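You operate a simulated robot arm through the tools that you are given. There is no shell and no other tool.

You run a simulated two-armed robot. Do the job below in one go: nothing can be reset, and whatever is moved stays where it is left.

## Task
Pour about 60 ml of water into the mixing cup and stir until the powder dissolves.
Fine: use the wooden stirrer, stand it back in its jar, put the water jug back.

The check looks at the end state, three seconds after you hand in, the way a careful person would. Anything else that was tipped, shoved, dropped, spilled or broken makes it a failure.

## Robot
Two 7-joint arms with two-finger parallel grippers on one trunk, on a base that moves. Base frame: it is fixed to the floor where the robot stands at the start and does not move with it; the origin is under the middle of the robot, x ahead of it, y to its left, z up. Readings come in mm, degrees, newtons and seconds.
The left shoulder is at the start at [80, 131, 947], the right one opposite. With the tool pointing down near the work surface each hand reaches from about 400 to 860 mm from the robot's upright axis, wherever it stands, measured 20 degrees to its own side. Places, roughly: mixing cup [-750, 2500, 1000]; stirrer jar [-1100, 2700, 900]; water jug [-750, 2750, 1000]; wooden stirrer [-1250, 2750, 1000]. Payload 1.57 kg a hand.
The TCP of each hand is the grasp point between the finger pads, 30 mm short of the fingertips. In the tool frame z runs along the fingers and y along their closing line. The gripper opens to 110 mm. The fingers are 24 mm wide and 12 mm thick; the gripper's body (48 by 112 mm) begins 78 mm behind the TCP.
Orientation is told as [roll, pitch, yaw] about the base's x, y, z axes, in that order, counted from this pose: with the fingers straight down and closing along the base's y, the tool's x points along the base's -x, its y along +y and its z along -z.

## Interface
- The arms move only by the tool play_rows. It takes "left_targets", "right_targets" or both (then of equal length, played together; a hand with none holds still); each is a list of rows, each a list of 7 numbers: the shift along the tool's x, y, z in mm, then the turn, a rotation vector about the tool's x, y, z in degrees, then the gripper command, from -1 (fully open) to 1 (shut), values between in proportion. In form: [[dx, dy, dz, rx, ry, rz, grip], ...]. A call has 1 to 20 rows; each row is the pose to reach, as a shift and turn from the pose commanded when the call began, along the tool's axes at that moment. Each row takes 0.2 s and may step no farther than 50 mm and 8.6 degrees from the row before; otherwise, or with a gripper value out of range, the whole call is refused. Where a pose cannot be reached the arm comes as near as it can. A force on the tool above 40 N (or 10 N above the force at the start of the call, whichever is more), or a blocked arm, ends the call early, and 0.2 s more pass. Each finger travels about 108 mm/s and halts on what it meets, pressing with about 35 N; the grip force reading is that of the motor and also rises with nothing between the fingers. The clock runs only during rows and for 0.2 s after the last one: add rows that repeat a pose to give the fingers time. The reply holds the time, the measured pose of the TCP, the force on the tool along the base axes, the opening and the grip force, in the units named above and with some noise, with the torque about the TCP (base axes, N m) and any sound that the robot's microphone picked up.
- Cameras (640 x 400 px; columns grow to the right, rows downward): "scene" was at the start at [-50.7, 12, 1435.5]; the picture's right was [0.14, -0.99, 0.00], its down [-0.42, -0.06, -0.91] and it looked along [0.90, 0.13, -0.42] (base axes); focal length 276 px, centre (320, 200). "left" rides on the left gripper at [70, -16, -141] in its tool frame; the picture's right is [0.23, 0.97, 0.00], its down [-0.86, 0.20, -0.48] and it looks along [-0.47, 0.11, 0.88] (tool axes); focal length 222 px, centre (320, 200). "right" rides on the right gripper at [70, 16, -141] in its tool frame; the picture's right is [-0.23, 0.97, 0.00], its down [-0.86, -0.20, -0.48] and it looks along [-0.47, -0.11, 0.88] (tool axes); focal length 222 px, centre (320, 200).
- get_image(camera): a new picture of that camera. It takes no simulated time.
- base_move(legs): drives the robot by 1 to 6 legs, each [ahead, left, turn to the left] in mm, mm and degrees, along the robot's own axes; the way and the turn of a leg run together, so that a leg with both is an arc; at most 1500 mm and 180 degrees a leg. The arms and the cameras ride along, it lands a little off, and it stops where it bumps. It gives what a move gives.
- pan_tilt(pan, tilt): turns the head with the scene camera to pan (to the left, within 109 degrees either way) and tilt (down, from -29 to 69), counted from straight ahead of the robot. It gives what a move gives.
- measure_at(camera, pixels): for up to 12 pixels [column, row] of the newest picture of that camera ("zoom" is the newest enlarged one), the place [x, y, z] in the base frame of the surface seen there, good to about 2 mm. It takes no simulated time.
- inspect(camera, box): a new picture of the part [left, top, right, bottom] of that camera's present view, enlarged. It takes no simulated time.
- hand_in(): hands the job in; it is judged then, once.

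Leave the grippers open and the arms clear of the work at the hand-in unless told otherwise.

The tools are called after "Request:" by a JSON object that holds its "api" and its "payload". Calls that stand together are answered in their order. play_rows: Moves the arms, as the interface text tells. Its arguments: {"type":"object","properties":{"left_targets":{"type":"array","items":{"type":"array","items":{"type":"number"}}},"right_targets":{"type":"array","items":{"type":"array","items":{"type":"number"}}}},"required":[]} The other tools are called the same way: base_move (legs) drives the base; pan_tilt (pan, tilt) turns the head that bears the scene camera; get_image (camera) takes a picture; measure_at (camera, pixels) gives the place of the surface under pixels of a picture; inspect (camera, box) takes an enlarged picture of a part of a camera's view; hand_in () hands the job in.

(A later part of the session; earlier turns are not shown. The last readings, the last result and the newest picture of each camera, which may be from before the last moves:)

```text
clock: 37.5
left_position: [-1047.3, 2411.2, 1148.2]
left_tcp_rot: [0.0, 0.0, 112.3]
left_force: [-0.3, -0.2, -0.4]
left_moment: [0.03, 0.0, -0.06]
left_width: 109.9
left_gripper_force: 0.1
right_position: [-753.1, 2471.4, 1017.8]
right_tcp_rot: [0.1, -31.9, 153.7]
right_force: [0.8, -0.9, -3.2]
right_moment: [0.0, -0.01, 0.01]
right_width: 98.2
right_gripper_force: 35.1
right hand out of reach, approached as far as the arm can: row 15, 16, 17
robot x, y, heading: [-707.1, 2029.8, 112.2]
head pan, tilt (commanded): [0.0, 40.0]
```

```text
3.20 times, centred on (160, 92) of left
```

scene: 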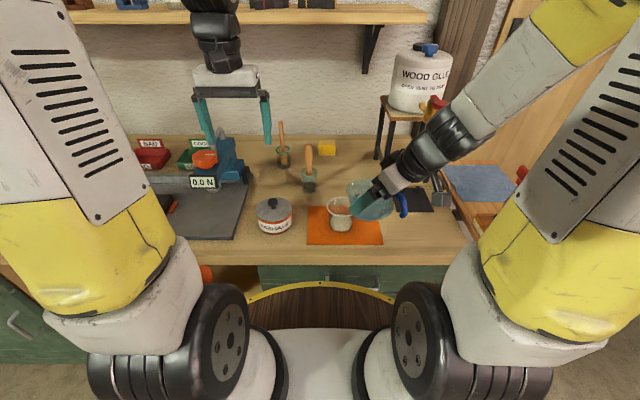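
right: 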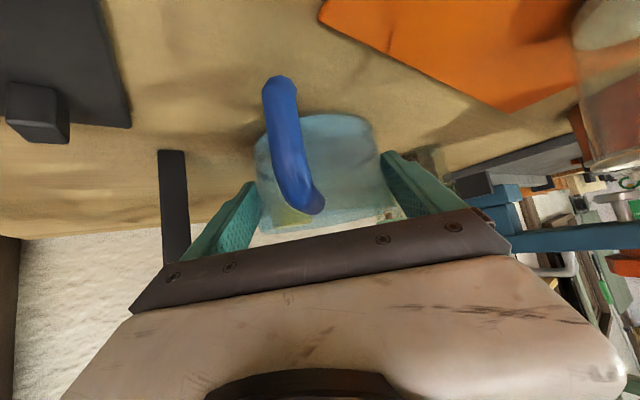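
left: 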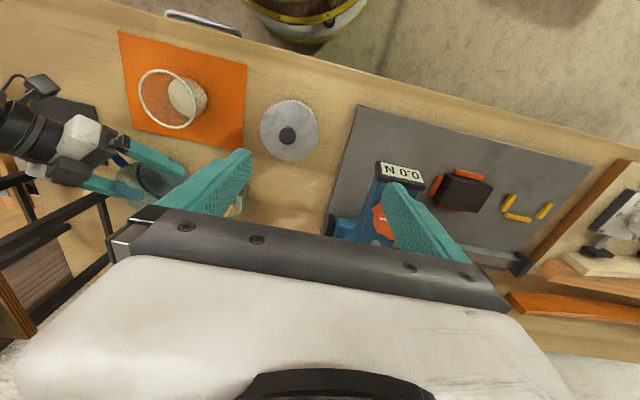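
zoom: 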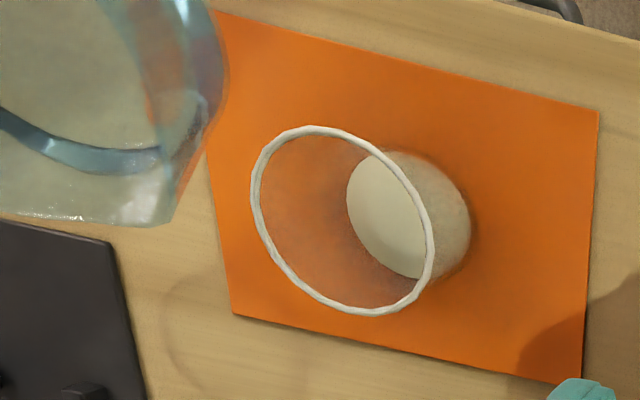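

The jug is over the cup's right edge, but the arm ran slightly out of reach in this direction: it stopped at y 2471 instead of 2460, and nothing was poured. A pour from the cup's right side suits the arm better and leaves the cup in view. I'll yaw the hand another 40° left and move the spout over the cup from the right, still at a 20° tilt.

Request:
{"api": "play_rows", "payload": {"right_targets": [[-4.7, -16, 2.9, -2.65, 0, -4.24, 0], [-9.4, -31.9, 5.9, -5.3, 0, -8.48, 0], [-14.1, -47.9, 8.8, -7.95, 0, -12.72, 0], [-18.8, -63.8, 11.7, -10.6, 0, -16.96, 0], [-18.8, -63.8, 11.7, -13.25, 0, -21.2, 0], [-18.8, -63.8, 11.7, -15.9, 0, -25.44, 0], [-18.8, -63.8, 11.7, -18.55, 0, -29.68, 0], [-18.8, -63.8, 11.7, -21.2, 0, -33.92, 0], [-18.8, -63.8, 11.7, -21.2, 0, -33.92, 0]]}}

Request:
{"api": "get_image", "payload": {"camera": "scene"}}

Request:
{"api": "inspect", "payload": {"camera": "left", "box": [60, 30, 260, 155]}}

```text
clock: 39.5
left_position: [-1047.8, 2410.3, 1148.0]
left_tcp_rot: [0.0, 0.0, 112.2]
left_force: [-0.2, 0.7, -0.8]
left_moment: [-0.05, 0.0, 0.03]
left_width: 110.2
left_gripper_force: 0.0
right_position: [-744.9, 2540.5, 1018.4]
right_tcp_rot: [-0.1, -32.0, -166.3]
right_force: [0.5, -0.2, -1.9]
right_moment: [-0.01, 0.01, 0.02]
right_width: 98.2
right_gripper_force: 35.2
robot x, y, heading: [-709.2, 2031.0, 112.0]
head pan, tilt (commanded): [0.0, 40.0]
```

```text
taken
```

scene: 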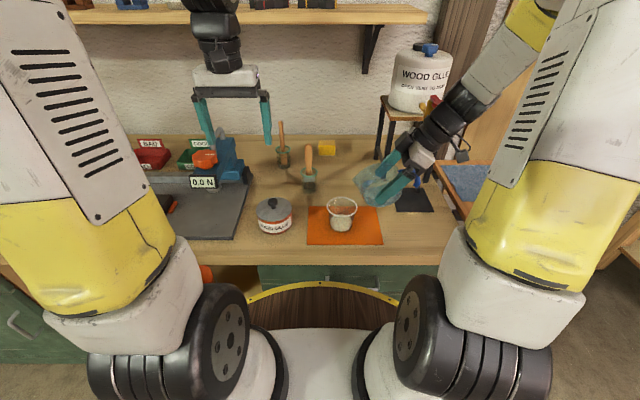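

```text
3.20 times, centred on (160, 92) of left
```

zoom: 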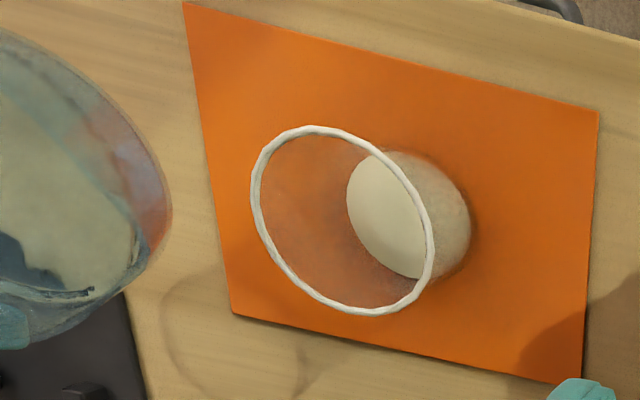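

The hand is now at [-745, 2540, 1018] with full reach. I'll zoom the scene camera on the jug and cup to find the spout's real place before tilting.

Request:
{"api": "inspect", "payload": {"camera": "scene", "box": [310, 140, 430, 235]}}

Request:
{"api": "inspect", "payload": {"camera": "left", "box": [0, 20, 160, 140]}}

```text
4.21 times, centred on (370, 188) of scene
```

zoom: 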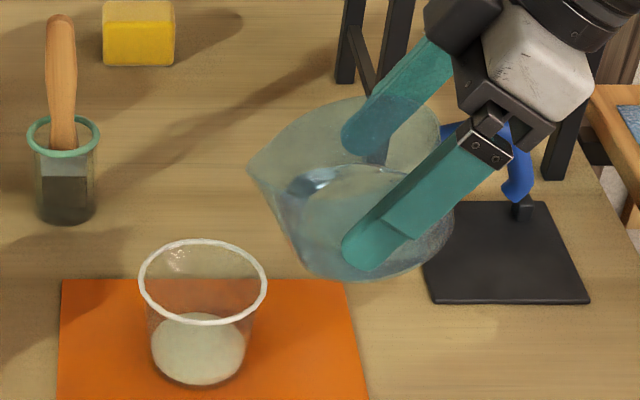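

```text
3.33 times, centred on (80, 80) of left
```

zoom: 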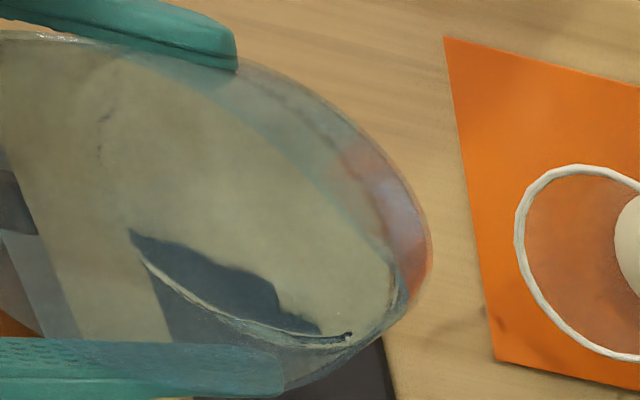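

The spout tip is at zoom (248,168), which works out to about [-822, 2521, 1007], matching my model. The cup centre is at [-839, 2503.5]. I'll shift 14 mm sideways, bring the spout down to about z 968 some 14 mm short of the cup's centre, and tilt to 28°.

Request:
{"api": "play_rows", "payload": {"right_targets": [[3.4, 4.5, 8.8, 0, 2.7, 0, 0], [6.7, 9.1, 17.6, 0, 5.3, 0, 0], [10.1, 13.7, 26.4, 0, 8, 0, 0], [10.1, 13.7, 26.4, 0, 8, 0, 0]]}}

Request:
{"api": "inspect", "payload": {"camera": "scene", "box": [310, 140, 430, 235]}}

Request:
{"api": "inspect", "payload": {"camera": "left", "box": [40, 20, 240, 140]}}

```text
clock: 40.5
left_position: [-1048.0, 2410.6, 1147.8]
left_tcp_rot: [0.0, 0.0, 112.1]
left_force: [0.7, -0.2, 0.4]
left_moment: [0.01, -0.02, 0.0]
left_width: 110.2
left_gripper_force: 0.0
right_position: [-747.2, 2526.2, 990.9]
right_tcp_rot: [0.0, -24.0, -166.3]
right_force: [-0.3, 0.5, -1.4]
right_moment: [0.01, -0.04, -0.01]
right_width: 98.3
right_gripper_force: 34.8
robot x, y, heading: [-706.2, 2029.2, 112.3]
head pan, tilt (commanded): [0.0, 40.0]
```

```text
4.21 times, centred on (370, 188) of scene
```

zoom: 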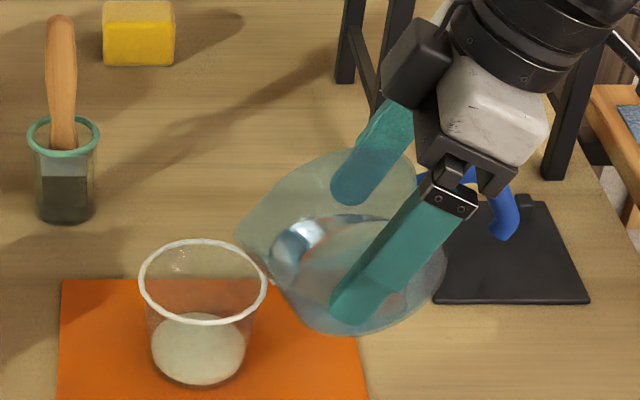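

```text
3.20 times, centred on (140, 80) of left
```

zoom: 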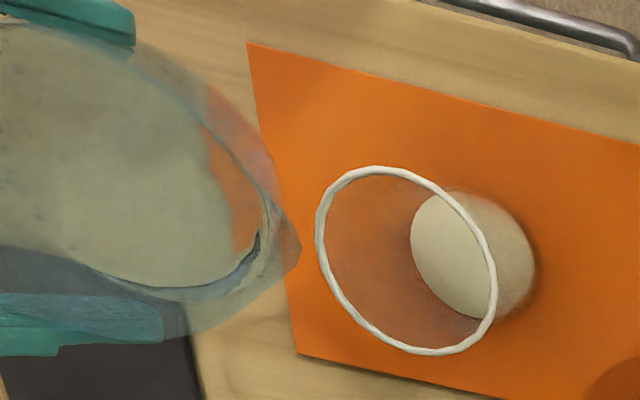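

By my reckoning the spout tip at left-zoom (300,245) lies about 19 mm short of the cup's centre, inside the rim. I'll check that by measuring some glass points.

Request:
{"api": "measure_at", "payload": {"camera": "zoom", "pixels": [[296, 244], [290, 244], [285, 255], [280, 225], [275, 260], [260, 235], [317, 235], [497, 285], [380, 166], [430, 352], [220, 240], [200, 200]]}}

```text
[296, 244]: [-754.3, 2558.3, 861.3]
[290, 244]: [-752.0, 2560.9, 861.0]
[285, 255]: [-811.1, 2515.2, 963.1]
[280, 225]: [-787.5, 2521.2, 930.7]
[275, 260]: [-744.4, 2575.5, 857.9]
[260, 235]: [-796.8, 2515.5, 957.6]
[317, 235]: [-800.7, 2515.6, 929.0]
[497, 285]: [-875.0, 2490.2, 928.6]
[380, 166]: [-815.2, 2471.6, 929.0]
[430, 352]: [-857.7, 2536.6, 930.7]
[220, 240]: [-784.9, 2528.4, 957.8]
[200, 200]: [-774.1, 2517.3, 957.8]
```

The water surface inside the jug reads z 957.8 and the lip is at about 968, so it isn't pouring yet. The cup rim centre is at [-837.5, 2503.5]. I'll tilt to about 40°, where pouring should just begin, keeping the spout fixed over the cup, and then look.

Request:
{"api": "play_rows", "payload": {"right_targets": [[-2.7, 0.7, -1.5, 0, 3, 0, 0], [-5.4, 0.7, -3, 0, 6, 0, 0], [-8.1, 0.7, -4.4, 0, 9, 0, 0], [-10.8, 0.7, -5.9, 0, 12, 0, 0], [-10.8, 0.7, -5.9, 0, 12, 0, 0], [-10.8, 0.7, -5.9, 0, 12, 0, 0]]}}

Request:
{"api": "inspect", "payload": {"camera": "scene", "box": [310, 140, 430, 235]}}

Request:
{"api": "inspect", "payload": {"camera": "left", "box": [40, 20, 240, 140]}}

```text
clock: 41.9
left_position: [-1049.3, 2410.1, 1147.7]
left_tcp_rot: [0.0, -0.1, 112.2]
left_force: [-0.2, 0.2, 0.0]
left_moment: [0.0, -0.01, 0.0]
left_width: 110.0
left_gripper_force: 0.0
right_position: [-755.0, 2522.7, 1001.5]
right_tcp_rot: [0.1, -12.1, -166.3]
right_force: [-0.1, -0.1, -2.2]
right_moment: [-0.02, 0.02, -0.01]
right_width: 98.2
right_gripper_force: 35.0
robot x, y, heading: [-705.1, 2024.9, 112.3]
head pan, tilt (commanded): [0.0, 40.0]
```

```text
4.21 times, centred on (370, 188) of scene
```

zoom: 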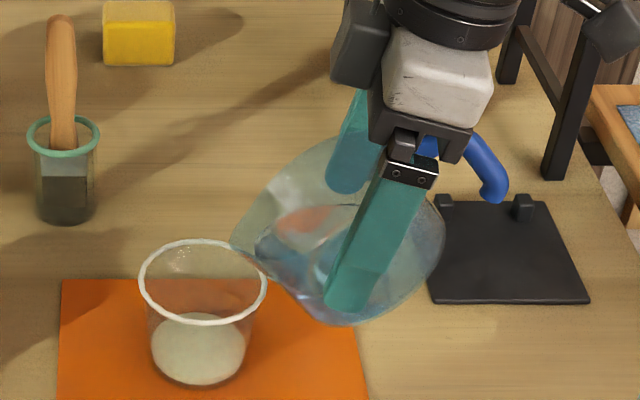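

```text
3.20 times, centred on (140, 80) of left
```

zoom: 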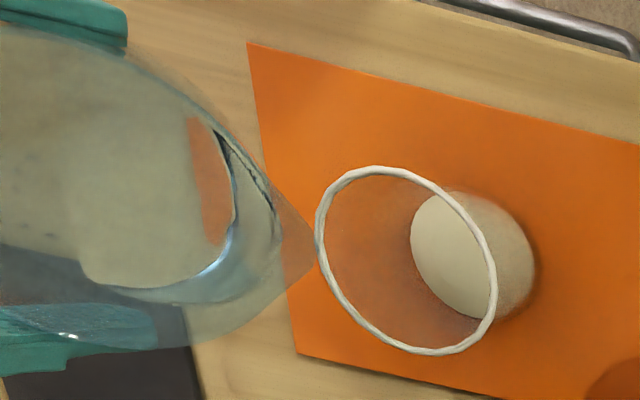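

The spout tip, at left-zoom (316,252), is about 15 mm short of the cup's centre at z 966, and nothing has poured yet. I'll go on slowly to 46°.

Request:
{"api": "play_rows", "payload": {"right_targets": [[-1.9, 0, -2.1, 0, 2, 0, 0], [-3.7, 0, -4.1, 0, 4, 0, 0], [-5.6, 0, -6.2, 0, 6, 0, 0], [-5.6, 0, -6.2, 0, 6, 0, 0], [-5.6, 0, -6.2, 0, 6, 0, 0]]}}

Request:
{"api": "inspect", "payload": {"camera": "scene", "box": [310, 140, 430, 235]}}

Request:
{"api": "inspect", "payload": {"camera": "left", "box": [40, 20, 240, 140]}}

```text
clock: 43.0
left_position: [-1047.3, 2411.2, 1147.0]
left_tcp_rot: [0.0, 0.0, 112.2]
left_force: [-0.9, -0.9, 0.0]
left_moment: [0.01, -0.01, -0.04]
left_width: 109.9
left_gripper_force: 0.0
right_position: [-758.2, 2523.7, 1006.0]
right_tcp_rot: [0.0, -6.1, -166.3]
right_force: [-0.8, -0.1, -3.0]
right_moment: [0.0, -0.03, -0.03]
right_width: 98.2
right_gripper_force: 35.2
robot x, y, heading: [-708.3, 2029.2, 112.1]
head pan, tilt (commanded): [0.0, 40.0]
```

```text
4.21 times, centred on (370, 188) of scene
```

zoom: 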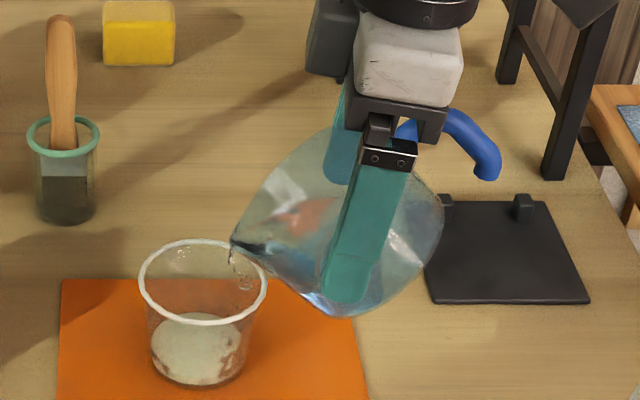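

```text
3.20 times, centred on (140, 80) of left
```

zoom: 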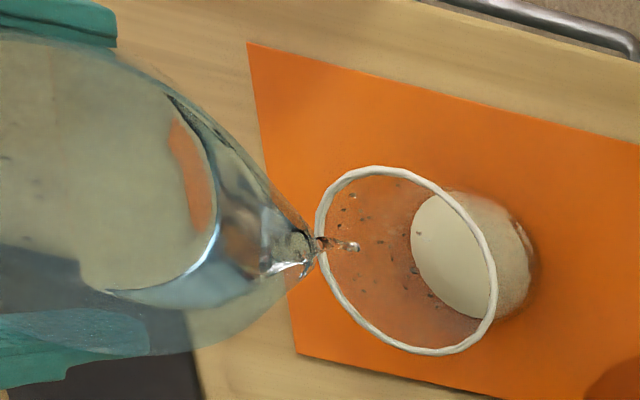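

Pouring has begun: a thin stream runs from the spout at scene-zoom (235,250) into the cup. I'll hold for a second and look at the level.

Request:
{"api": "play_rows", "payload": {"right_targets": [[0, 0, 0, 0, 0, 0, 0], [0, 0, 0, 0, 0, 0, 0], [0, 0, 0, 0, 0, 0, 0], [0, 0, 0, 0, 0, 0, 0], [0, 0, 0, 0, 0, 0, 0]]}}

Request:
{"api": "inspect", "payload": {"camera": "scene", "box": [310, 140, 430, 235]}}

Request:
{"api": "inspect", "payload": {"camera": "left", "box": [80, 40, 220, 140]}}

```text
clock: 44.2
left_position: [-1048.4, 2411.2, 1147.3]
left_tcp_rot: [0.1, -0.1, 112.3]
left_force: [-0.4, -0.4, -0.7]
left_moment: [0.02, -0.02, 0.02]
left_width: 110.0
left_gripper_force: 0.1
right_position: [-758.8, 2523.0, 1006.6]
right_tcp_rot: [-0.1, -5.9, -166.3]
right_force: [0.3, 0.3, -1.7]
right_moment: [-0.04, -0.01, -0.01]
right_width: 98.1
right_gripper_force: 35.3
robot x, y, heading: [-708.7, 2027.8, 112.1]
head pan, tilt (commanded): [0.0, 40.0]
```

```text
4.21 times, centred on (370, 188) of scene
```

zoom: 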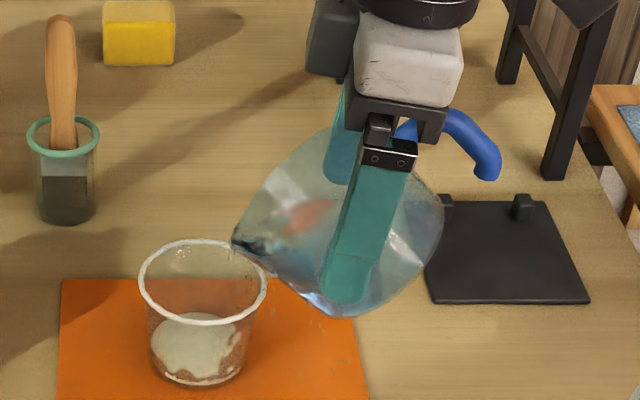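

```text
4.00 times, centred on (150, 90) of left
```

zoom: 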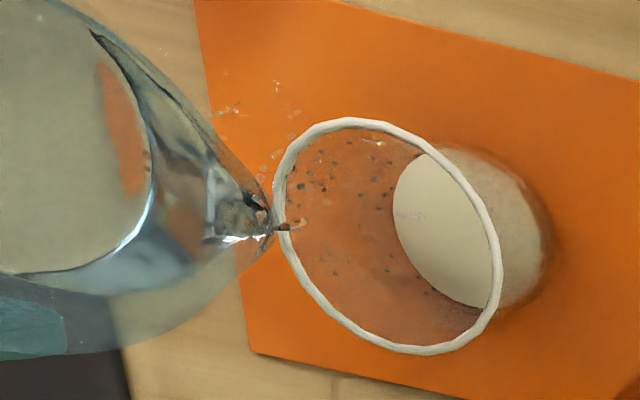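

I see specks near left-zoom (230,108) and (275,160) that may be drops outside the cup. I'll look closer before pouring any more.

Request:
{"api": "inspect", "payload": {"camera": "left", "box": [120, 50, 190, 120]}}

Request:
{"api": "inspect", "payload": {"camera": "scene", "box": [325, 190, 395, 240]}}

```text
5.71 times, centred on (155, 85) of left
```

zoom: 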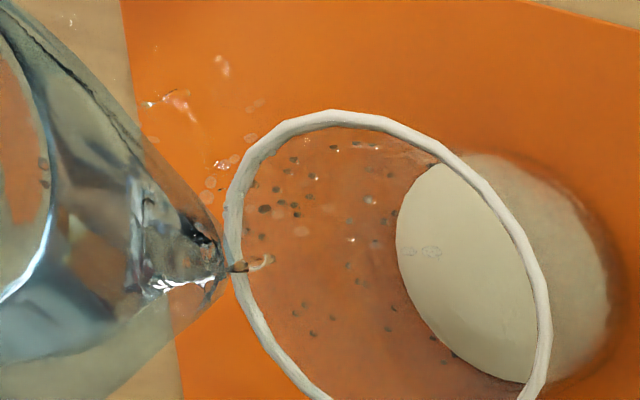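

```text
8.00 times, centred on (360, 215) of scene
```

zoom: 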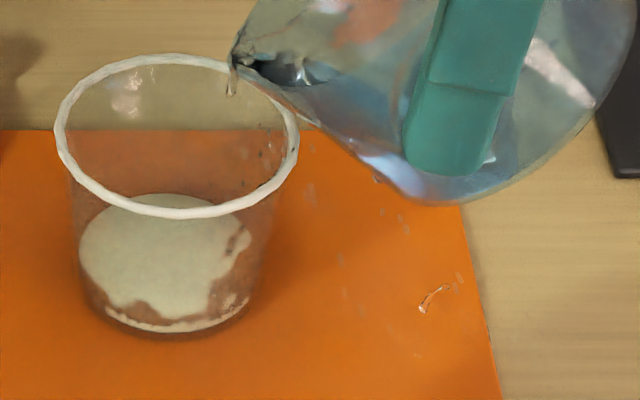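

Some drops did land outside, on the mat near scene-zoom (430,300), apparently dribbling down the jug's outside because the flow is so slow. I'll measure where they are.

Request:
{"api": "measure_at", "payload": {"camera": "zoom", "pixels": [[430, 300], [422, 310], [458, 278], [340, 258], [405, 230], [376, 179], [398, 215], [345, 290], [310, 125], [232, 80], [490, 155], [235, 240]]}}

Request:
{"api": "inspect", "payload": {"camera": "scene", "box": [355, 200, 395, 240]}}

```text
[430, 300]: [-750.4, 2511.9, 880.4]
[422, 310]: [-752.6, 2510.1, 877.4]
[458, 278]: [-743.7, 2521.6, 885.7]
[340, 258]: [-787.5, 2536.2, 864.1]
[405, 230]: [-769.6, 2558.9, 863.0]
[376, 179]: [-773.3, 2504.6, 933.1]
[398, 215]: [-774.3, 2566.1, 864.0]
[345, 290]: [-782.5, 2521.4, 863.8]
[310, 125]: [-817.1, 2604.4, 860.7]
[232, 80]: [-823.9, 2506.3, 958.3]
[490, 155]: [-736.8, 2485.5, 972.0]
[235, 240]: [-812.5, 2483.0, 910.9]
```

```text
10.00 times, centred on (375, 220) of scene
```

zoom: 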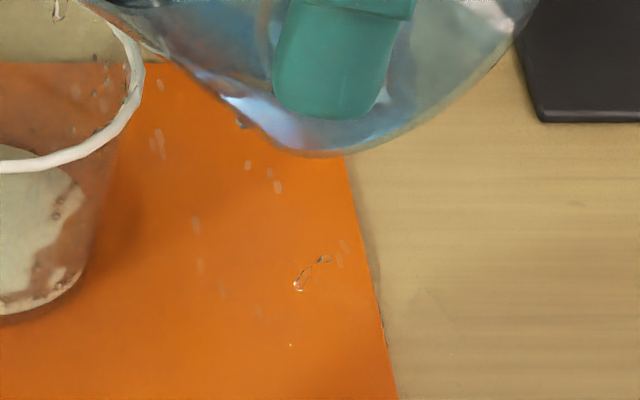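

The drops come from a dribble running down the jug's outside to its bottom edge. A brisk stream avoids that, so I'll tilt quickly to about 59° with the spout held over the cup, and check after each short step.

Request:
{"api": "play_rows", "payload": {"right_targets": [[-9.2, 0, -4.5, 0, 8, 0, 0], [-14.4, 0, -8.9, 0, 13, 0, 0]]}}

Request:
{"api": "inspect", "payload": {"camera": "scene", "box": [325, 180, 395, 240]}}

Request:
{"api": "inspect", "payload": {"camera": "left", "box": [100, 40, 210, 130]}}

```text
clock: 44.9
left_position: [-1047.2, 2410.9, 1148.2]
left_tcp_rot: [0.0, 0.0, 112.2]
left_force: [-0.9, 0.2, -0.3]
left_moment: [0.01, 0.01, 0.02]
left_width: 110.1
left_gripper_force: 0.1
right_position: [-771.9, 2519.9, 1017.4]
right_tcp_rot: [0.0, 7.2, -166.3]
right_force: [0.8, 0.5, -0.9]
right_moment: [0.0, 0.02, -0.01]
right_width: 98.2
right_gripper_force: 35.4
robot x, y, heading: [-703.5, 2031.5, 112.2]
head pan, tilt (commanded): [0.0, 40.0]
```

```text
6.67 times, centred on (360, 210) of scene
```

zoom: 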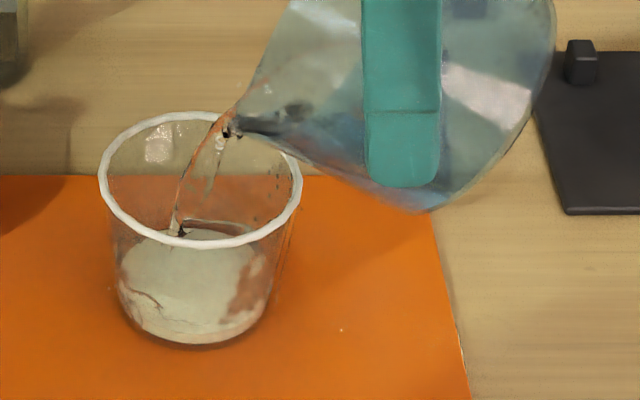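

```text
4.44 times, centred on (155, 85) of left
```

zoom: 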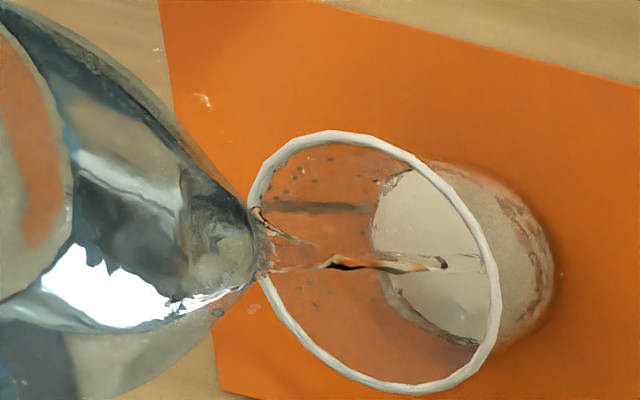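

A clean stream now lands inside the cup. I'll hold a moment longer and check again.

Request:
{"api": "play_rows", "payload": {"right_targets": [[0, 0, 0, 0, 0, 0, 0], [0, 0, 0, 0, 0, 0, 0]]}}

Request:
{"api": "inspect", "payload": {"camera": "scene", "box": [325, 180, 395, 240]}}

Request:
{"api": "inspect", "payload": {"camera": "left", "box": [100, 40, 210, 130]}}

```text
clock: 45.5
left_position: [-1047.5, 2410.9, 1147.8]
left_tcp_rot: [0.0, -0.1, 112.2]
left_force: [0.3, 0.1, 0.6]
left_moment: [0.0, 0.02, 0.0]
left_width: 110.2
left_gripper_force: 0.1
right_position: [-770.7, 2519.5, 1017.9]
right_tcp_rot: [0.1, 6.9, -166.3]
right_force: [0.1, -0.1, -1.9]
right_moment: [0.0, -0.02, -0.04]
right_width: 97.9
right_gripper_force: 35.3
robot x, y, heading: [-707.7, 2030.0, 112.1]
head pan, tilt (commanded): [0.0, 40.0]
```

```text
6.67 times, centred on (360, 210) of scene
```

zoom: 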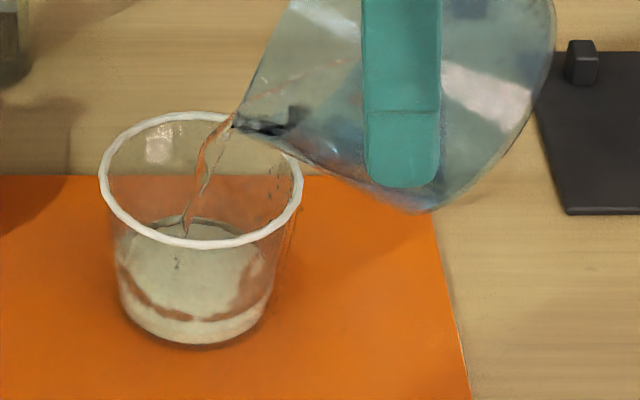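

```text
4.44 times, centred on (155, 85) of left
```

zoom: 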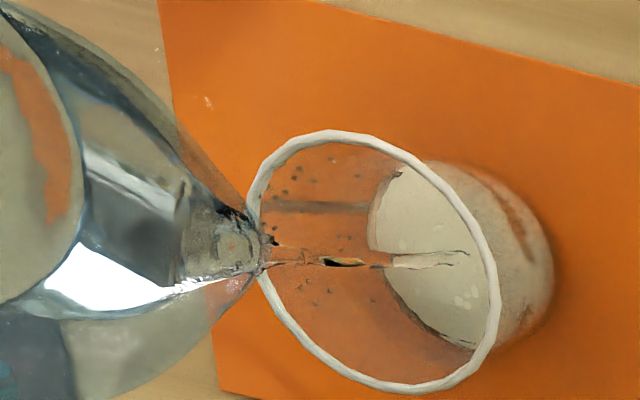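

Water is gathering in the cup. I'll measure the surface level in the cup at left-zoom (420-470, 200-320), and the water left in the jug.

Request:
{"api": "measure_at", "payload": {"camera": "zoom", "pixels": [[420, 210], [440, 230], [460, 300], [440, 310], [420, 290], [470, 280], [150, 200], [100, 280], [130, 260], [180, 240], [205, 100], [225, 300]]}}

```text
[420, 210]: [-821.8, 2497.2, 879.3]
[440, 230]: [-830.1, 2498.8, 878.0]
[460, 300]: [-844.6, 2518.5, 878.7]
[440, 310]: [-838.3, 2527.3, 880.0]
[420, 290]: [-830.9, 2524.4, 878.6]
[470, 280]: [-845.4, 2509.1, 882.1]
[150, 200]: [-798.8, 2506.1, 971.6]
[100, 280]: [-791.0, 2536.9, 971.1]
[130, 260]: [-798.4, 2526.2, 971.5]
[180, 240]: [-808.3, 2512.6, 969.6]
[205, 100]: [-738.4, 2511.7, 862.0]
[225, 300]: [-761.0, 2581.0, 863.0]
```

The cup surface is at about 879 and the jug's water at 971. By my jug model about 48 ml remains of roughly 89 at the start. I'll pour for one more short step and measure both again to learn the rate.

Request:
{"api": "play_rows", "payload": {"right_targets": [[0, 0, 0, 0, 0, 0, 0]]}}

Request:
{"api": "inspect", "payload": {"camera": "left", "box": [100, 40, 210, 130]}}

Request:
{"api": "measure_at", "payload": {"camera": "zoom", "pixels": [[420, 210], [430, 220], [460, 300], [440, 310], [420, 290], [470, 280], [150, 200], [100, 280], [130, 260], [90, 250], [400, 200], [450, 215]]}}

Request:
{"api": "inspect", "payload": {"camera": "scene", "box": [325, 180, 395, 240]}}

Request:
{"api": "measure_at", "payload": {"camera": "zoom", "pixels": [[160, 270], [200, 280], [230, 270], [180, 260], [150, 290], [200, 320], [160, 240], [210, 300], [240, 250], [190, 300], [170, 335], [250, 290]]}}

```text
clock: 45.9
left_position: [-1047.2, 2411.2, 1148.8]
left_tcp_rot: [0.0, -0.1, 112.1]
left_force: [0.6, 0.3, 0.1]
left_moment: [0.02, 0.04, -0.01]
left_width: 110.0
left_gripper_force: 0.0
right_position: [-771.8, 2518.8, 1018.7]
right_tcp_rot: [0.0, 7.0, -166.3]
right_force: [-0.2, 0.3, -0.8]
right_moment: [-0.01, 0.06, 0.01]
right_width: 98.0
right_gripper_force: 35.1
robot x, y, heading: [-709.8, 2029.0, 112.2]
head pan, tilt (commanded): [0.0, 40.0]
```

```text
4.44 times, centred on (155, 85) of left
```

zoom: 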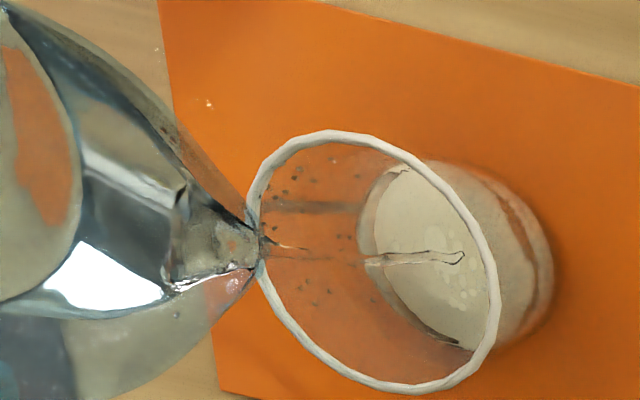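

```text
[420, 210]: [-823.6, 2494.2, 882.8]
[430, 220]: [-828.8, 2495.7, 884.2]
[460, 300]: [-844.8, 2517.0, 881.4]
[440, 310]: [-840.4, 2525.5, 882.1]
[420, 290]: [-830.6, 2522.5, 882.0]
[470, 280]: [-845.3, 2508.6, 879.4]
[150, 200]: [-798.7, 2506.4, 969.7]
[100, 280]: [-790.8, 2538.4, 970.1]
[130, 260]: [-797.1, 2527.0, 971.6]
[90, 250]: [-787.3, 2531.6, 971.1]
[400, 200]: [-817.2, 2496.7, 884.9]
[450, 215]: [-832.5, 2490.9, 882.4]
```

```text
6.67 times, centred on (360, 210) of scene
```

zoom: 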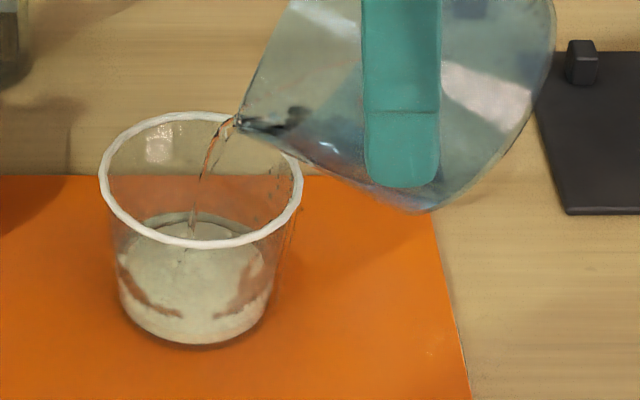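

```text
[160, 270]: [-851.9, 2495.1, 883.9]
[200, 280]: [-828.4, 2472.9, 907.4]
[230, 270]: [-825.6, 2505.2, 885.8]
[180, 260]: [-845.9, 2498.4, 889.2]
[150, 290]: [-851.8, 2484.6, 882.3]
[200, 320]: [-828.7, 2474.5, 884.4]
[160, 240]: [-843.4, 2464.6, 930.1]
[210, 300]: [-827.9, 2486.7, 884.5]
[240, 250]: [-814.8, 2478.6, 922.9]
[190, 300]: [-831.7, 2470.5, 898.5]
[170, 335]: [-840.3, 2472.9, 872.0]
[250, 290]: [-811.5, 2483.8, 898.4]
```

The cup surface is now about 883 and the jug's water about 970.6, so I estimate 40–50 ml poured. I'll hold the stream 0.4 s more and then tip the jug back quickly to 20° over the cup, in one call.

Request:
{"api": "play_rows", "payload": {"right_targets": [[0, 0, 0, 0, 0, 0, 0], [0, 0, 0, 0, 0, 0, 0], [3.4, 0, 8, 0, -8, 0, 0], [8.6, 0, 16.2, 0, -16, 0, 0], [12.8, 0, 21.2, 0, -24, 0, 0], [16.5, 0, 19.2, 0, -32, 0, 0], [19.1, 0, 11.4, 0, -39, 0, 0]]}}

Request:
{"api": "inspect", "payload": {"camera": "scene", "box": [310, 150, 430, 240]}}

Request:
{"api": "inspect", "payload": {"camera": "left", "box": [80, 30, 220, 140]}}

Request:
{"api": "measure_at", "payload": {"camera": "left", "pixels": [[180, 98], [184, 96], [176, 105], [182, 110], [174, 112], [186, 104]]}}

```text
clock: 47.5
left_position: [-1048.7, 2411.4, 1149.1]
left_tcp_rot: [0.0, 0.0, 112.2]
left_force: [-0.2, -0.2, 0.3]
left_moment: [0.01, -0.05, 0.0]
left_width: 110.0
left_gripper_force: 0.0
right_position: [-751.3, 2523.7, 1009.4]
right_tcp_rot: [-0.1, -32.2, -166.3]
right_force: [0.4, 0.0, -2.0]
right_moment: [-0.01, -0.03, 0.01]
right_width: 97.8
right_gripper_force: 35.6
robot x, y, heading: [-706.4, 2027.2, 112.3]
head pan, tilt (commanded): [0.0, 40.0]
```

```text
4.44 times, centred on (370, 195) of scene
```

zoom: 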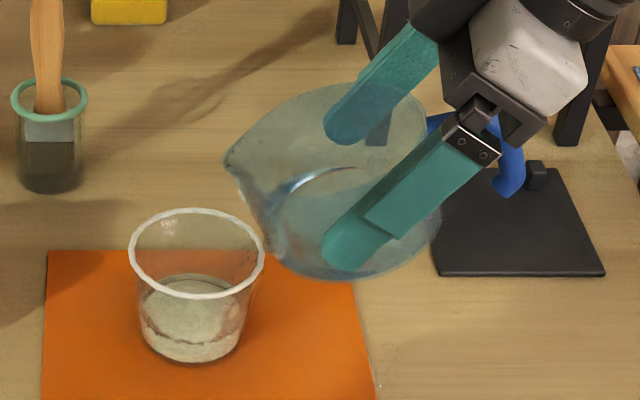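

```text
3.64 times, centred on (150, 85) of left
```

zoom: 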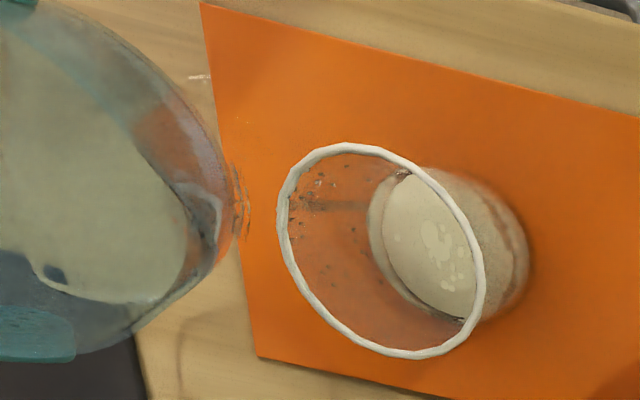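

```text
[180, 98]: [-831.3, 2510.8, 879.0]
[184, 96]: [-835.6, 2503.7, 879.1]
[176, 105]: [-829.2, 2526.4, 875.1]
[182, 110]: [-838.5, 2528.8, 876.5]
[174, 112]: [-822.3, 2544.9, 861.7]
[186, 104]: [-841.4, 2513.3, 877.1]
```

The stream has stopped. The water line in the cup looks to be at about z 881–882, and there may be a dribble at left-zoom (240,200). I'll look closer at both before deciding.

Request:
{"api": "inspect", "payload": {"camera": "left", "box": [100, 45, 200, 135]}}

Request:
{"api": "inspect", "payload": {"camera": "scene", "box": [330, 185, 400, 240]}}

```text
4.44 times, centred on (150, 90) of left
```

zoom: 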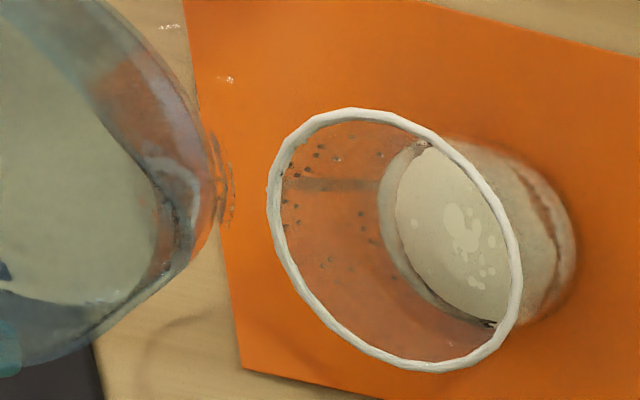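

```text
7.27 times, centred on (365, 212) of scene
```

zoom: 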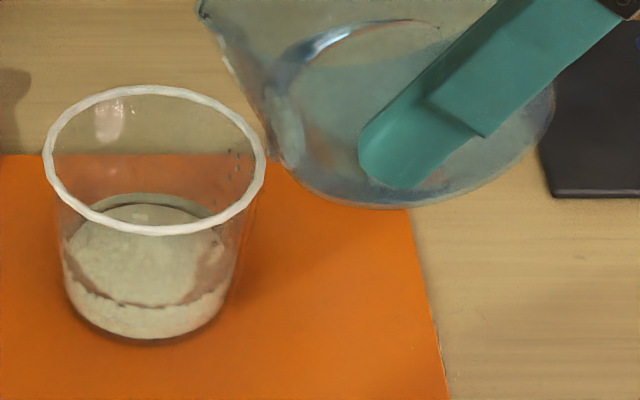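

Only a couple of tiny specks show on the mat. Next I'll bring the jug fully level beside the cup, so I can read its remaining water accurately; it started 25.8 mm below my TCP height.

Request:
{"api": "play_rows", "payload": {"right_targets": [[2.5, 0, -3, 0, -5, 0, 0], [5, 0, -6.1, 0, -10, 0, 0], [7.6, 0, -9.1, 0, -15, 0, 0], [10.1, 0, -12.2, 0, -20, 0, 0], [10.1, 0, -12.2, 0, -20, 0, 0], [10.1, 0, -12.2, 0, -20, 0, 0], [10.1, 0, -12.2, 0, -20, 0, 0]]}}

Request:
{"api": "inspect", "payload": {"camera": "scene", "box": [310, 140, 430, 235]}}

Request:
{"api": "inspect", "payload": {"camera": "left", "box": [40, 30, 200, 140]}}

```text
clock: 49.0
left_position: [-1048.1, 2410.3, 1147.5]
left_tcp_rot: [0.0, 0.0, 112.1]
left_force: [-0.1, -0.3, 0.0]
left_moment: [-0.02, 0.01, 0.01]
left_width: 110.2
left_gripper_force: 0.0
right_position: [-736.5, 2528.1, 1014.9]
right_tcp_rot: [-0.1, -52.0, -166.3]
right_force: [0.9, 0.5, -1.8]
right_moment: [0.01, -0.04, -0.03]
right_width: 97.9
right_gripper_force: 34.6
robot x, y, heading: [-707.7, 2027.1, 112.4]
head pan, tilt (commanded): [0.0, 40.0]
```

```text
4.21 times, centred on (370, 188) of scene
```

zoom: 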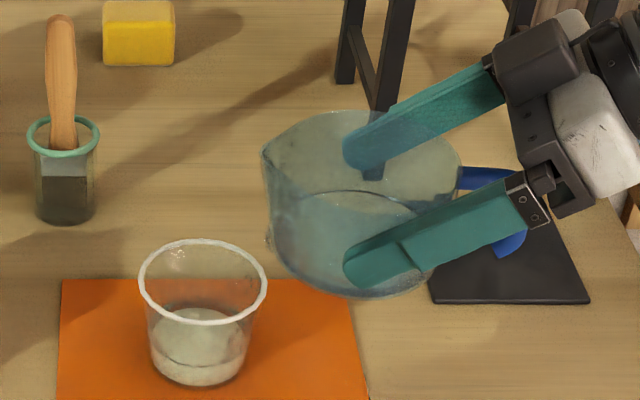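

```text
3.64 times, centred on (120, 85) of left
```

zoom: 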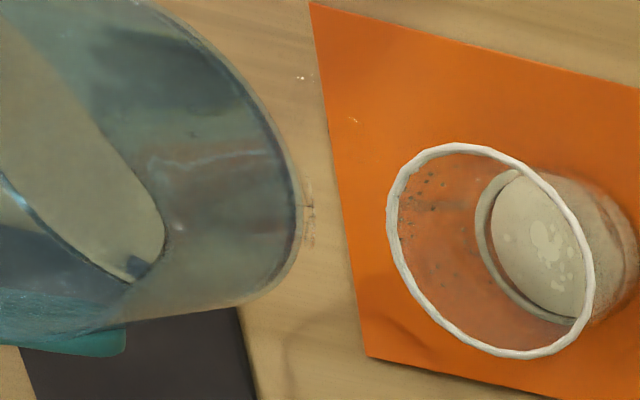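

Request:
{"api": "measure_at", "payload": {"camera": "zoom", "pixels": [[40, 150], [60, 160], [80, 180], [100, 220], [120, 230], [30, 120], [20, 160], [60, 130], [530, 200], [520, 260], [560, 270], [510, 220]]}}

Request:
{"api": "inspect", "payload": {"camera": "scene", "box": [355, 160, 405, 215]}}

Request:
{"api": "measure_at", "payload": {"camera": "zoom", "pixels": [[250, 190], [300, 185], [350, 190], [220, 210], [200, 230], [260, 220], [320, 200], [280, 210], [370, 200], [230, 240], [400, 190], [300, 230]]}}

```text
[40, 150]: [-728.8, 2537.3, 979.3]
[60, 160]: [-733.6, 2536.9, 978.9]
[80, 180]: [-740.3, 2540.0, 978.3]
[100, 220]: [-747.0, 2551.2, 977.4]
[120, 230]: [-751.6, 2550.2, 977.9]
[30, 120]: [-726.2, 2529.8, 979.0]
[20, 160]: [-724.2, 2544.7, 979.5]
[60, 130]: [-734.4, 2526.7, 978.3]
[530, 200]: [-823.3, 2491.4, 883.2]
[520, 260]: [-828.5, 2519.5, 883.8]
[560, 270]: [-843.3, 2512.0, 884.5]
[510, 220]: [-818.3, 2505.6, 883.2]
```

```text
7.27 times, centred on (380, 188) of scene
```

zoom: 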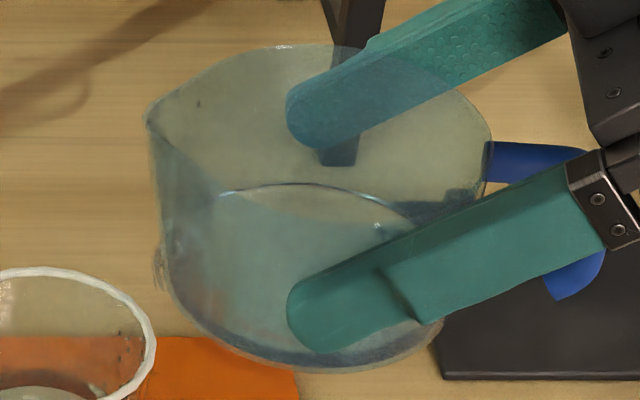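

```text
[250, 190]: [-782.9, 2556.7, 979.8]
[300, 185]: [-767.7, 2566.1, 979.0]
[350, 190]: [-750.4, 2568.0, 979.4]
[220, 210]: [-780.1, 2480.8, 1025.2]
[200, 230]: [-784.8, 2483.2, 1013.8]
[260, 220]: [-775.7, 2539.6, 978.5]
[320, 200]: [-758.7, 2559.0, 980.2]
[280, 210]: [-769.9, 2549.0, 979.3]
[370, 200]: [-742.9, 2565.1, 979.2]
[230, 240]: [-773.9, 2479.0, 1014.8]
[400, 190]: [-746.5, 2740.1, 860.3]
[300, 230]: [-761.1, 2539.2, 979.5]
```

The remaining water now lies 35.9 mm below my TCP height against 25.8 mm before. That is a drop of 10 mm over roughly 60 cm², so about 60 ml went over, which the cup level of about 884 agrees with. Pouring is done. Next I'll carry the jug back, yawing 40° back while heading for its old place.

Request:
{"api": "play_rows", "payload": {"right_targets": [[-2.5, -9.6, 6.3, 3.94, 0, 3.08, 0], [-5.1, -19.1, 12.5, 7.88, 0, 6.15, 0], [-7.6, -28.7, 18.8, 11.8, 0, 9.2, 0], [-10.2, -38.2, 25, 15.75, 0, 12.3, 0], [-12.7, -47.8, 31.3, 19.7, 0, 15.4, 0], [-15.2, -57.3, 37.6, 23.6, 0, 18.45, 0], [-17.8, -66.9, 43.8, 27.6, 0, 21.5, 0], [-20.3, -76.4, 50.1, 31.5, 0, 24.6, 0], [-20.3, -76.4, 50.1, 31.5, 0, 24.6, 0]]}}

Request:
{"api": "get_image", "payload": {"camera": "scene"}}

```text
clock: 51.0
left_position: [-1048.2, 2410.5, 1146.9]
left_tcp_rot: [-0.1, 0.0, 112.1]
left_force: [0.0, 0.5, 0.4]
left_moment: [-0.01, 0.0, 0.0]
left_width: 110.0
left_gripper_force: 0.0
right_position: [-806.6, 2589.3, 999.3]
right_tcp_rot: [0.0, -52.0, 153.7]
right_force: [-1.4, 0.8, -1.7]
right_moment: [-0.02, 0.01, 0.03]
right_width: 97.8
right_gripper_force: 35.4
robot x, y, heading: [-706.6, 2028.5, 112.0]
head pan, tilt (commanded): [0.0, 40.0]
```

```text
taken
```

scene: 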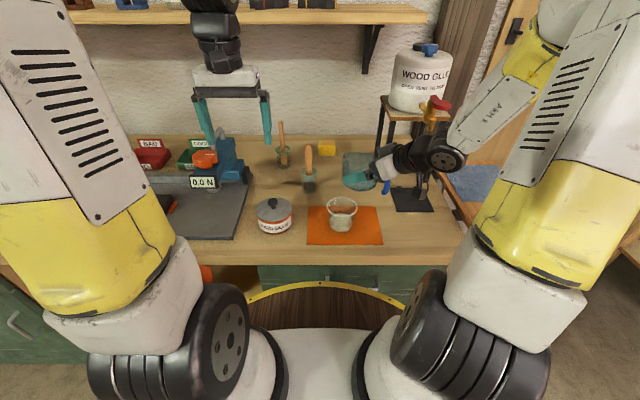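

The jug is level and on its way. I'll lower it along the same path used to lift it, stopping about 3 mm above the old grasp height at [-836.7, 2673.8].

Request:
{"api": "play_rows", "payload": {"right_targets": [[3.3, -10.9, 18.1, 0, 0, 0, 0], [6.6, -21.9, 36.3, 0, 0, 0, 0], [9.9, -32.8, 54.4, 0, 0, 0, 0], [13.7, -42.7, 69, 0, 0, 0, 0], [17.4, -52.5, 83.7, 0, 0, 0, 0], [21.2, -62.4, 98.4, 0, 0, 0, 0], [26.5, -62.4, 102.5, 0, 0, 0, 0], [31.9, -62.4, 106.7, 0, 0, 0, 0], [31.9, -62.4, 106.7, 0, 0, 0, 0]]}}

Request:
{"api": "inspect", "payload": {"camera": "scene", "box": [320, 130, 440, 215]}}

```text
clock: 53.0
left_position: [-1048.7, 2410.2, 1147.7]
left_tcp_rot: [0.0, 0.0, 112.2]
left_force: [-0.1, -0.2, -0.1]
left_moment: [0.0, -0.01, -0.01]
left_width: 109.9
left_gripper_force: 0.1
right_position: [-835.2, 2672.9, 908.8]
right_tcp_rot: [0.0, -52.0, 153.7]
right_force: [-0.2, 0.3, -2.8]
right_moment: [-0.02, 0.0, 0.01]
right_width: 97.8
right_gripper_force: 35.3
robot x, y, heading: [-708.7, 2028.9, 112.2]
head pan, tilt (commanded): [0.0, 40.0]
```

```text
4.71 times, centred on (380, 172) of scene
```

zoom: 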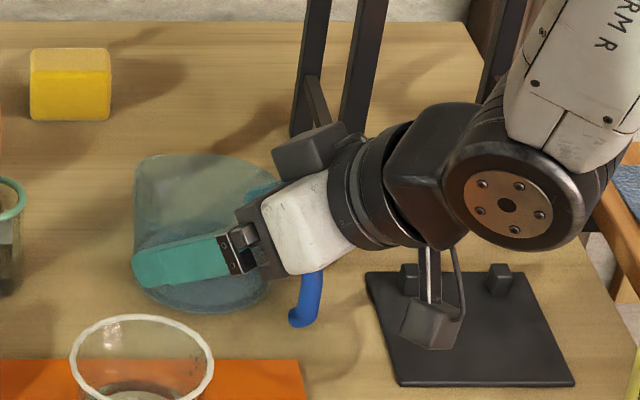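

The weight still hangs on the hand (-2.8 N). I'll lower in 1 mm steps and watch the force.

Request:
{"api": "play_rows", "payload": {"right_targets": [[0.8, 0, 0.6, 0, 0, 0, 0], [1.6, 0, 1.2, 0, 0, 0, 0], [2.4, 0, 1.85, 0, 0, 0, 0], [2.4, 0, 1.85, 0, 0, 0, 0]]}}

```text
clock: 54.0
left_position: [-1048.6, 2409.5, 1147.6]
left_tcp_rot: [0.0, 0.0, 112.1]
left_force: [0.1, -0.9, 0.7]
left_moment: [0.02, 0.01, 0.02]
left_width: 110.0
left_gripper_force: 0.2
right_position: [-835.9, 2674.6, 906.9]
right_tcp_rot: [0.0, -52.2, 153.8]
right_force: [0.4, 0.4, 1.9]
right_moment: [-0.02, -0.16, -0.02]
right_width: 97.9
right_gripper_force: 34.7
robot x, y, heading: [-702.7, 2029.7, 112.4]
head pan, tilt (commanded): [0.0, 40.0]
```

The force turned to +1.9 N, so the jug is standing on the bench. I'll open the fingers gently.

Request:
{"api": "play_rows", "payload": {"right_targets": [[0, 0, 0, 0, 0, 0, -0.8], [0, 0, 0, 0, 0, 0, -0.86], [0, 0, 0, 0, 0, 0, -0.92], [0, 0, 0, 0, 0, 0, -1], [0, 0, 0, 0, 0, 0, -1]]}}

Request:
{"api": "get_image", "payload": {"camera": "right"}}

Request:
{"api": "inspect", "payload": {"camera": "scene", "box": [320, 130, 440, 215]}}

```text
clock: 55.2
left_position: [-1048.3, 2409.8, 1148.2]
left_tcp_rot: [-0.1, -0.1, 112.2]
left_force: [0.7, 1.0, -0.1]
left_moment: [-0.01, 0.0, -0.01]
left_width: 109.8
left_gripper_force: 0.0
right_position: [-835.2, 2673.4, 905.8]
right_tcp_rot: [0.1, -52.1, 153.7]
right_force: [0.4, -0.3, -0.1]
right_moment: [0.0, 0.01, -0.01]
right_width: 110.0
right_gripper_force: 0.2
robot x, y, heading: [-704.2, 2030.0, 112.1]
head pan, tilt (commanded): [0.0, 40.0]
```

```text
taken
```

right: 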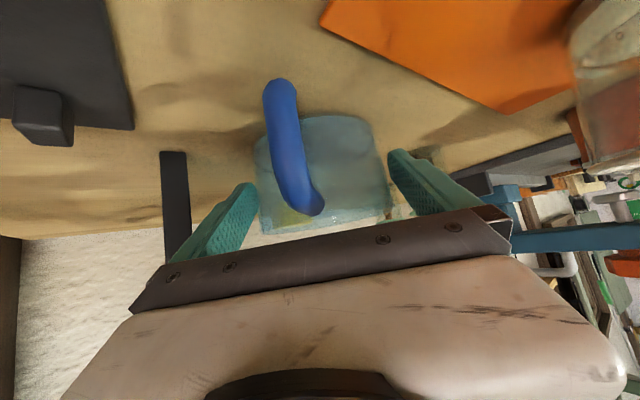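

```text
4.71 times, centred on (380, 172) of scene
```

zoom: 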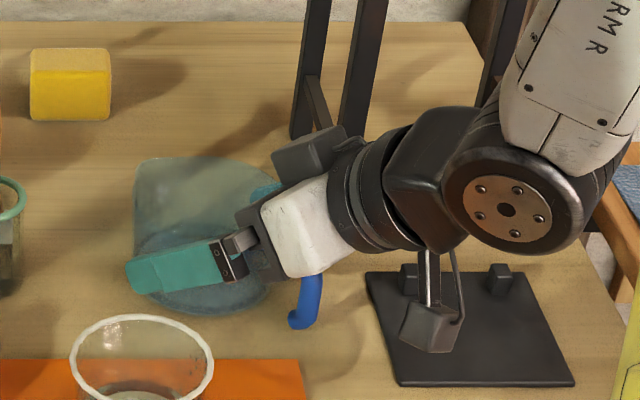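

The jug stands free with both fingers off it. I'll back the right hand straight out along its fingers by 125 mm.

Request:
{"api": "play_rows", "payload": {"right_targets": [[0, 0, -15, 0, 0, 0, -1], [0, 0, -35, 0, 0, 0, -1], [0, 0, -60, 0, 0, 0, -1], [0, 0, -90, 0, 0, 0, -1], [0, 0, -125, 0, 0, 0, -1], [0, 0, -125, 0, 0, 0, -1]]}}

Request:
{"api": "get_image", "payload": {"camera": "scene"}}

Request:
{"api": "inspect", "payload": {"camera": "scene", "box": [310, 140, 430, 235]}}

```text
clock: 56.6
left_position: [-1048.6, 2411.2, 1148.0]
left_tcp_rot: [0.0, 0.0, 112.2]
left_force: [-0.2, 1.4, 0.2]
left_moment: [0.0, 0.0, -0.01]
left_width: 110.1
left_gripper_force: 0.0
right_position: [-747.2, 2629.9, 981.4]
right_tcp_rot: [0.0, -52.1, 153.8]
right_force: [0.2, 0.8, -0.8]
right_moment: [-0.01, 0.01, -0.03]
right_width: 110.0
right_gripper_force: 0.1
robot x, y, heading: [-701.9, 2027.1, 112.3]
head pan, tilt (commanded): [0.0, 40.0]
```

```text
taken
```

scene: 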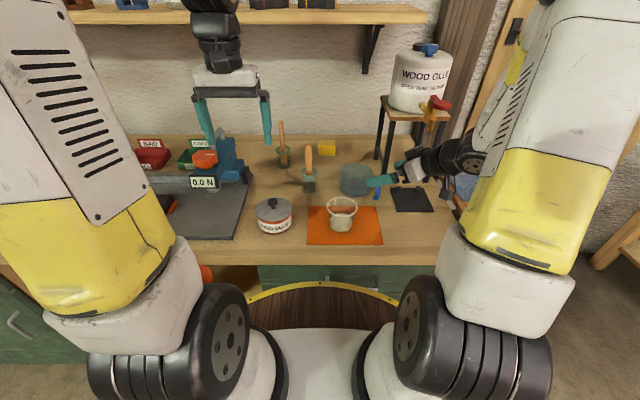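

```text
4.21 times, centred on (370, 188) of scene
```

zoom: 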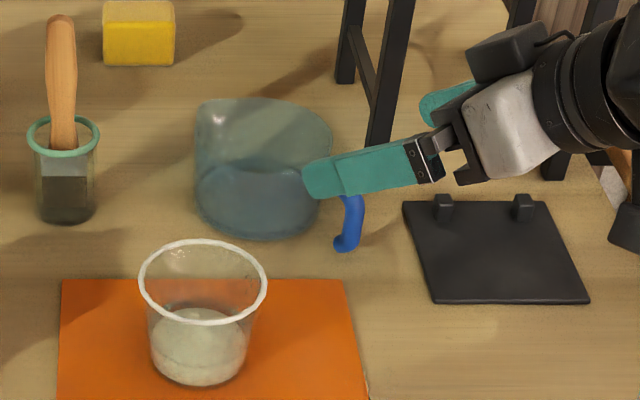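

The jug is back in place. I'll measure its water level and the cup's level for a check of the volume poured.

Request:
{"api": "measure_at", "payload": {"camera": "zoom", "pixels": [[250, 180], [270, 175], [290, 180], [230, 190], [240, 175], [280, 185], [180, 320], [200, 325], [220, 320], [170, 330], [195, 312], [210, 335]]}}

Request:
{"api": "inspect", "payload": {"camera": "left", "box": [80, 40, 220, 200]}}

```text
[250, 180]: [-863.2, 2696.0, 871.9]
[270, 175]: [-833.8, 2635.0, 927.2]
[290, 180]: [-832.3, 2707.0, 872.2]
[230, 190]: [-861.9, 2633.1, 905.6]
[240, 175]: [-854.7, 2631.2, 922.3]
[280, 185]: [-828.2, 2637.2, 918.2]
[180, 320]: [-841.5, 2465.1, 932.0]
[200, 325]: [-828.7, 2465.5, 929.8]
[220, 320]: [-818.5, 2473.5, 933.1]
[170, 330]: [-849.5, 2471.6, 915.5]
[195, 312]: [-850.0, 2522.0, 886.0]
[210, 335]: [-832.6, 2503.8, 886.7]
```

```text
2.50 times, centred on (150, 120) of left
```

zoom: 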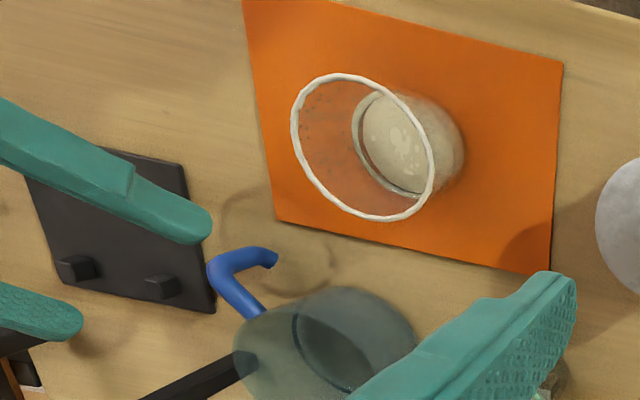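

I need more samples: first the jug interior in the left zoom near (340,330), then the cup interior near (400,140).

Request:
{"api": "measure_at", "payload": {"camera": "zoom", "pixels": [[320, 320], [335, 330], [350, 340], [345, 360], [360, 320], [375, 335], [330, 345], [390, 320], [345, 310], [320, 340], [365, 345], [310, 330]]}}

Request:
{"api": "measure_at", "payload": {"camera": "zoom", "pixels": [[390, 130], [400, 140], [410, 150], [400, 160], [380, 140], [390, 150], [405, 170], [415, 175], [375, 130], [385, 115], [420, 165], [395, 125]]}}

```text
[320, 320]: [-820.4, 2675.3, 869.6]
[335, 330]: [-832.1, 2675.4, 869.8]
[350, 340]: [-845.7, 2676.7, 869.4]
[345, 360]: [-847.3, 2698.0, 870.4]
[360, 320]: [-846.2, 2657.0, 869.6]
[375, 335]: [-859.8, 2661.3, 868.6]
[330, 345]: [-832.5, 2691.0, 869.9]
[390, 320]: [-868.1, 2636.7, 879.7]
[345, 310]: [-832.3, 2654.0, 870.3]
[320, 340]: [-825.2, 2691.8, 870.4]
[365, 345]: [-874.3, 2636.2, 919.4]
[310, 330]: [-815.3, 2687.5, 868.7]
```

```text
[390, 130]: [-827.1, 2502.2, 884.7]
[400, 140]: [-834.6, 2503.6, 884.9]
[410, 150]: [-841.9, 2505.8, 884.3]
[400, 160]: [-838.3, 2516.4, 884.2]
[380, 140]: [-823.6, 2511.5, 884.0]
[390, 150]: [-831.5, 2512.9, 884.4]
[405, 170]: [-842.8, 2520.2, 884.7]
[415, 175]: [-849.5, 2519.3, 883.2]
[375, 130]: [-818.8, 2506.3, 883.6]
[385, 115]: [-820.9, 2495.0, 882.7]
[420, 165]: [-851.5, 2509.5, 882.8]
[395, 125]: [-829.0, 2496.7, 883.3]
```

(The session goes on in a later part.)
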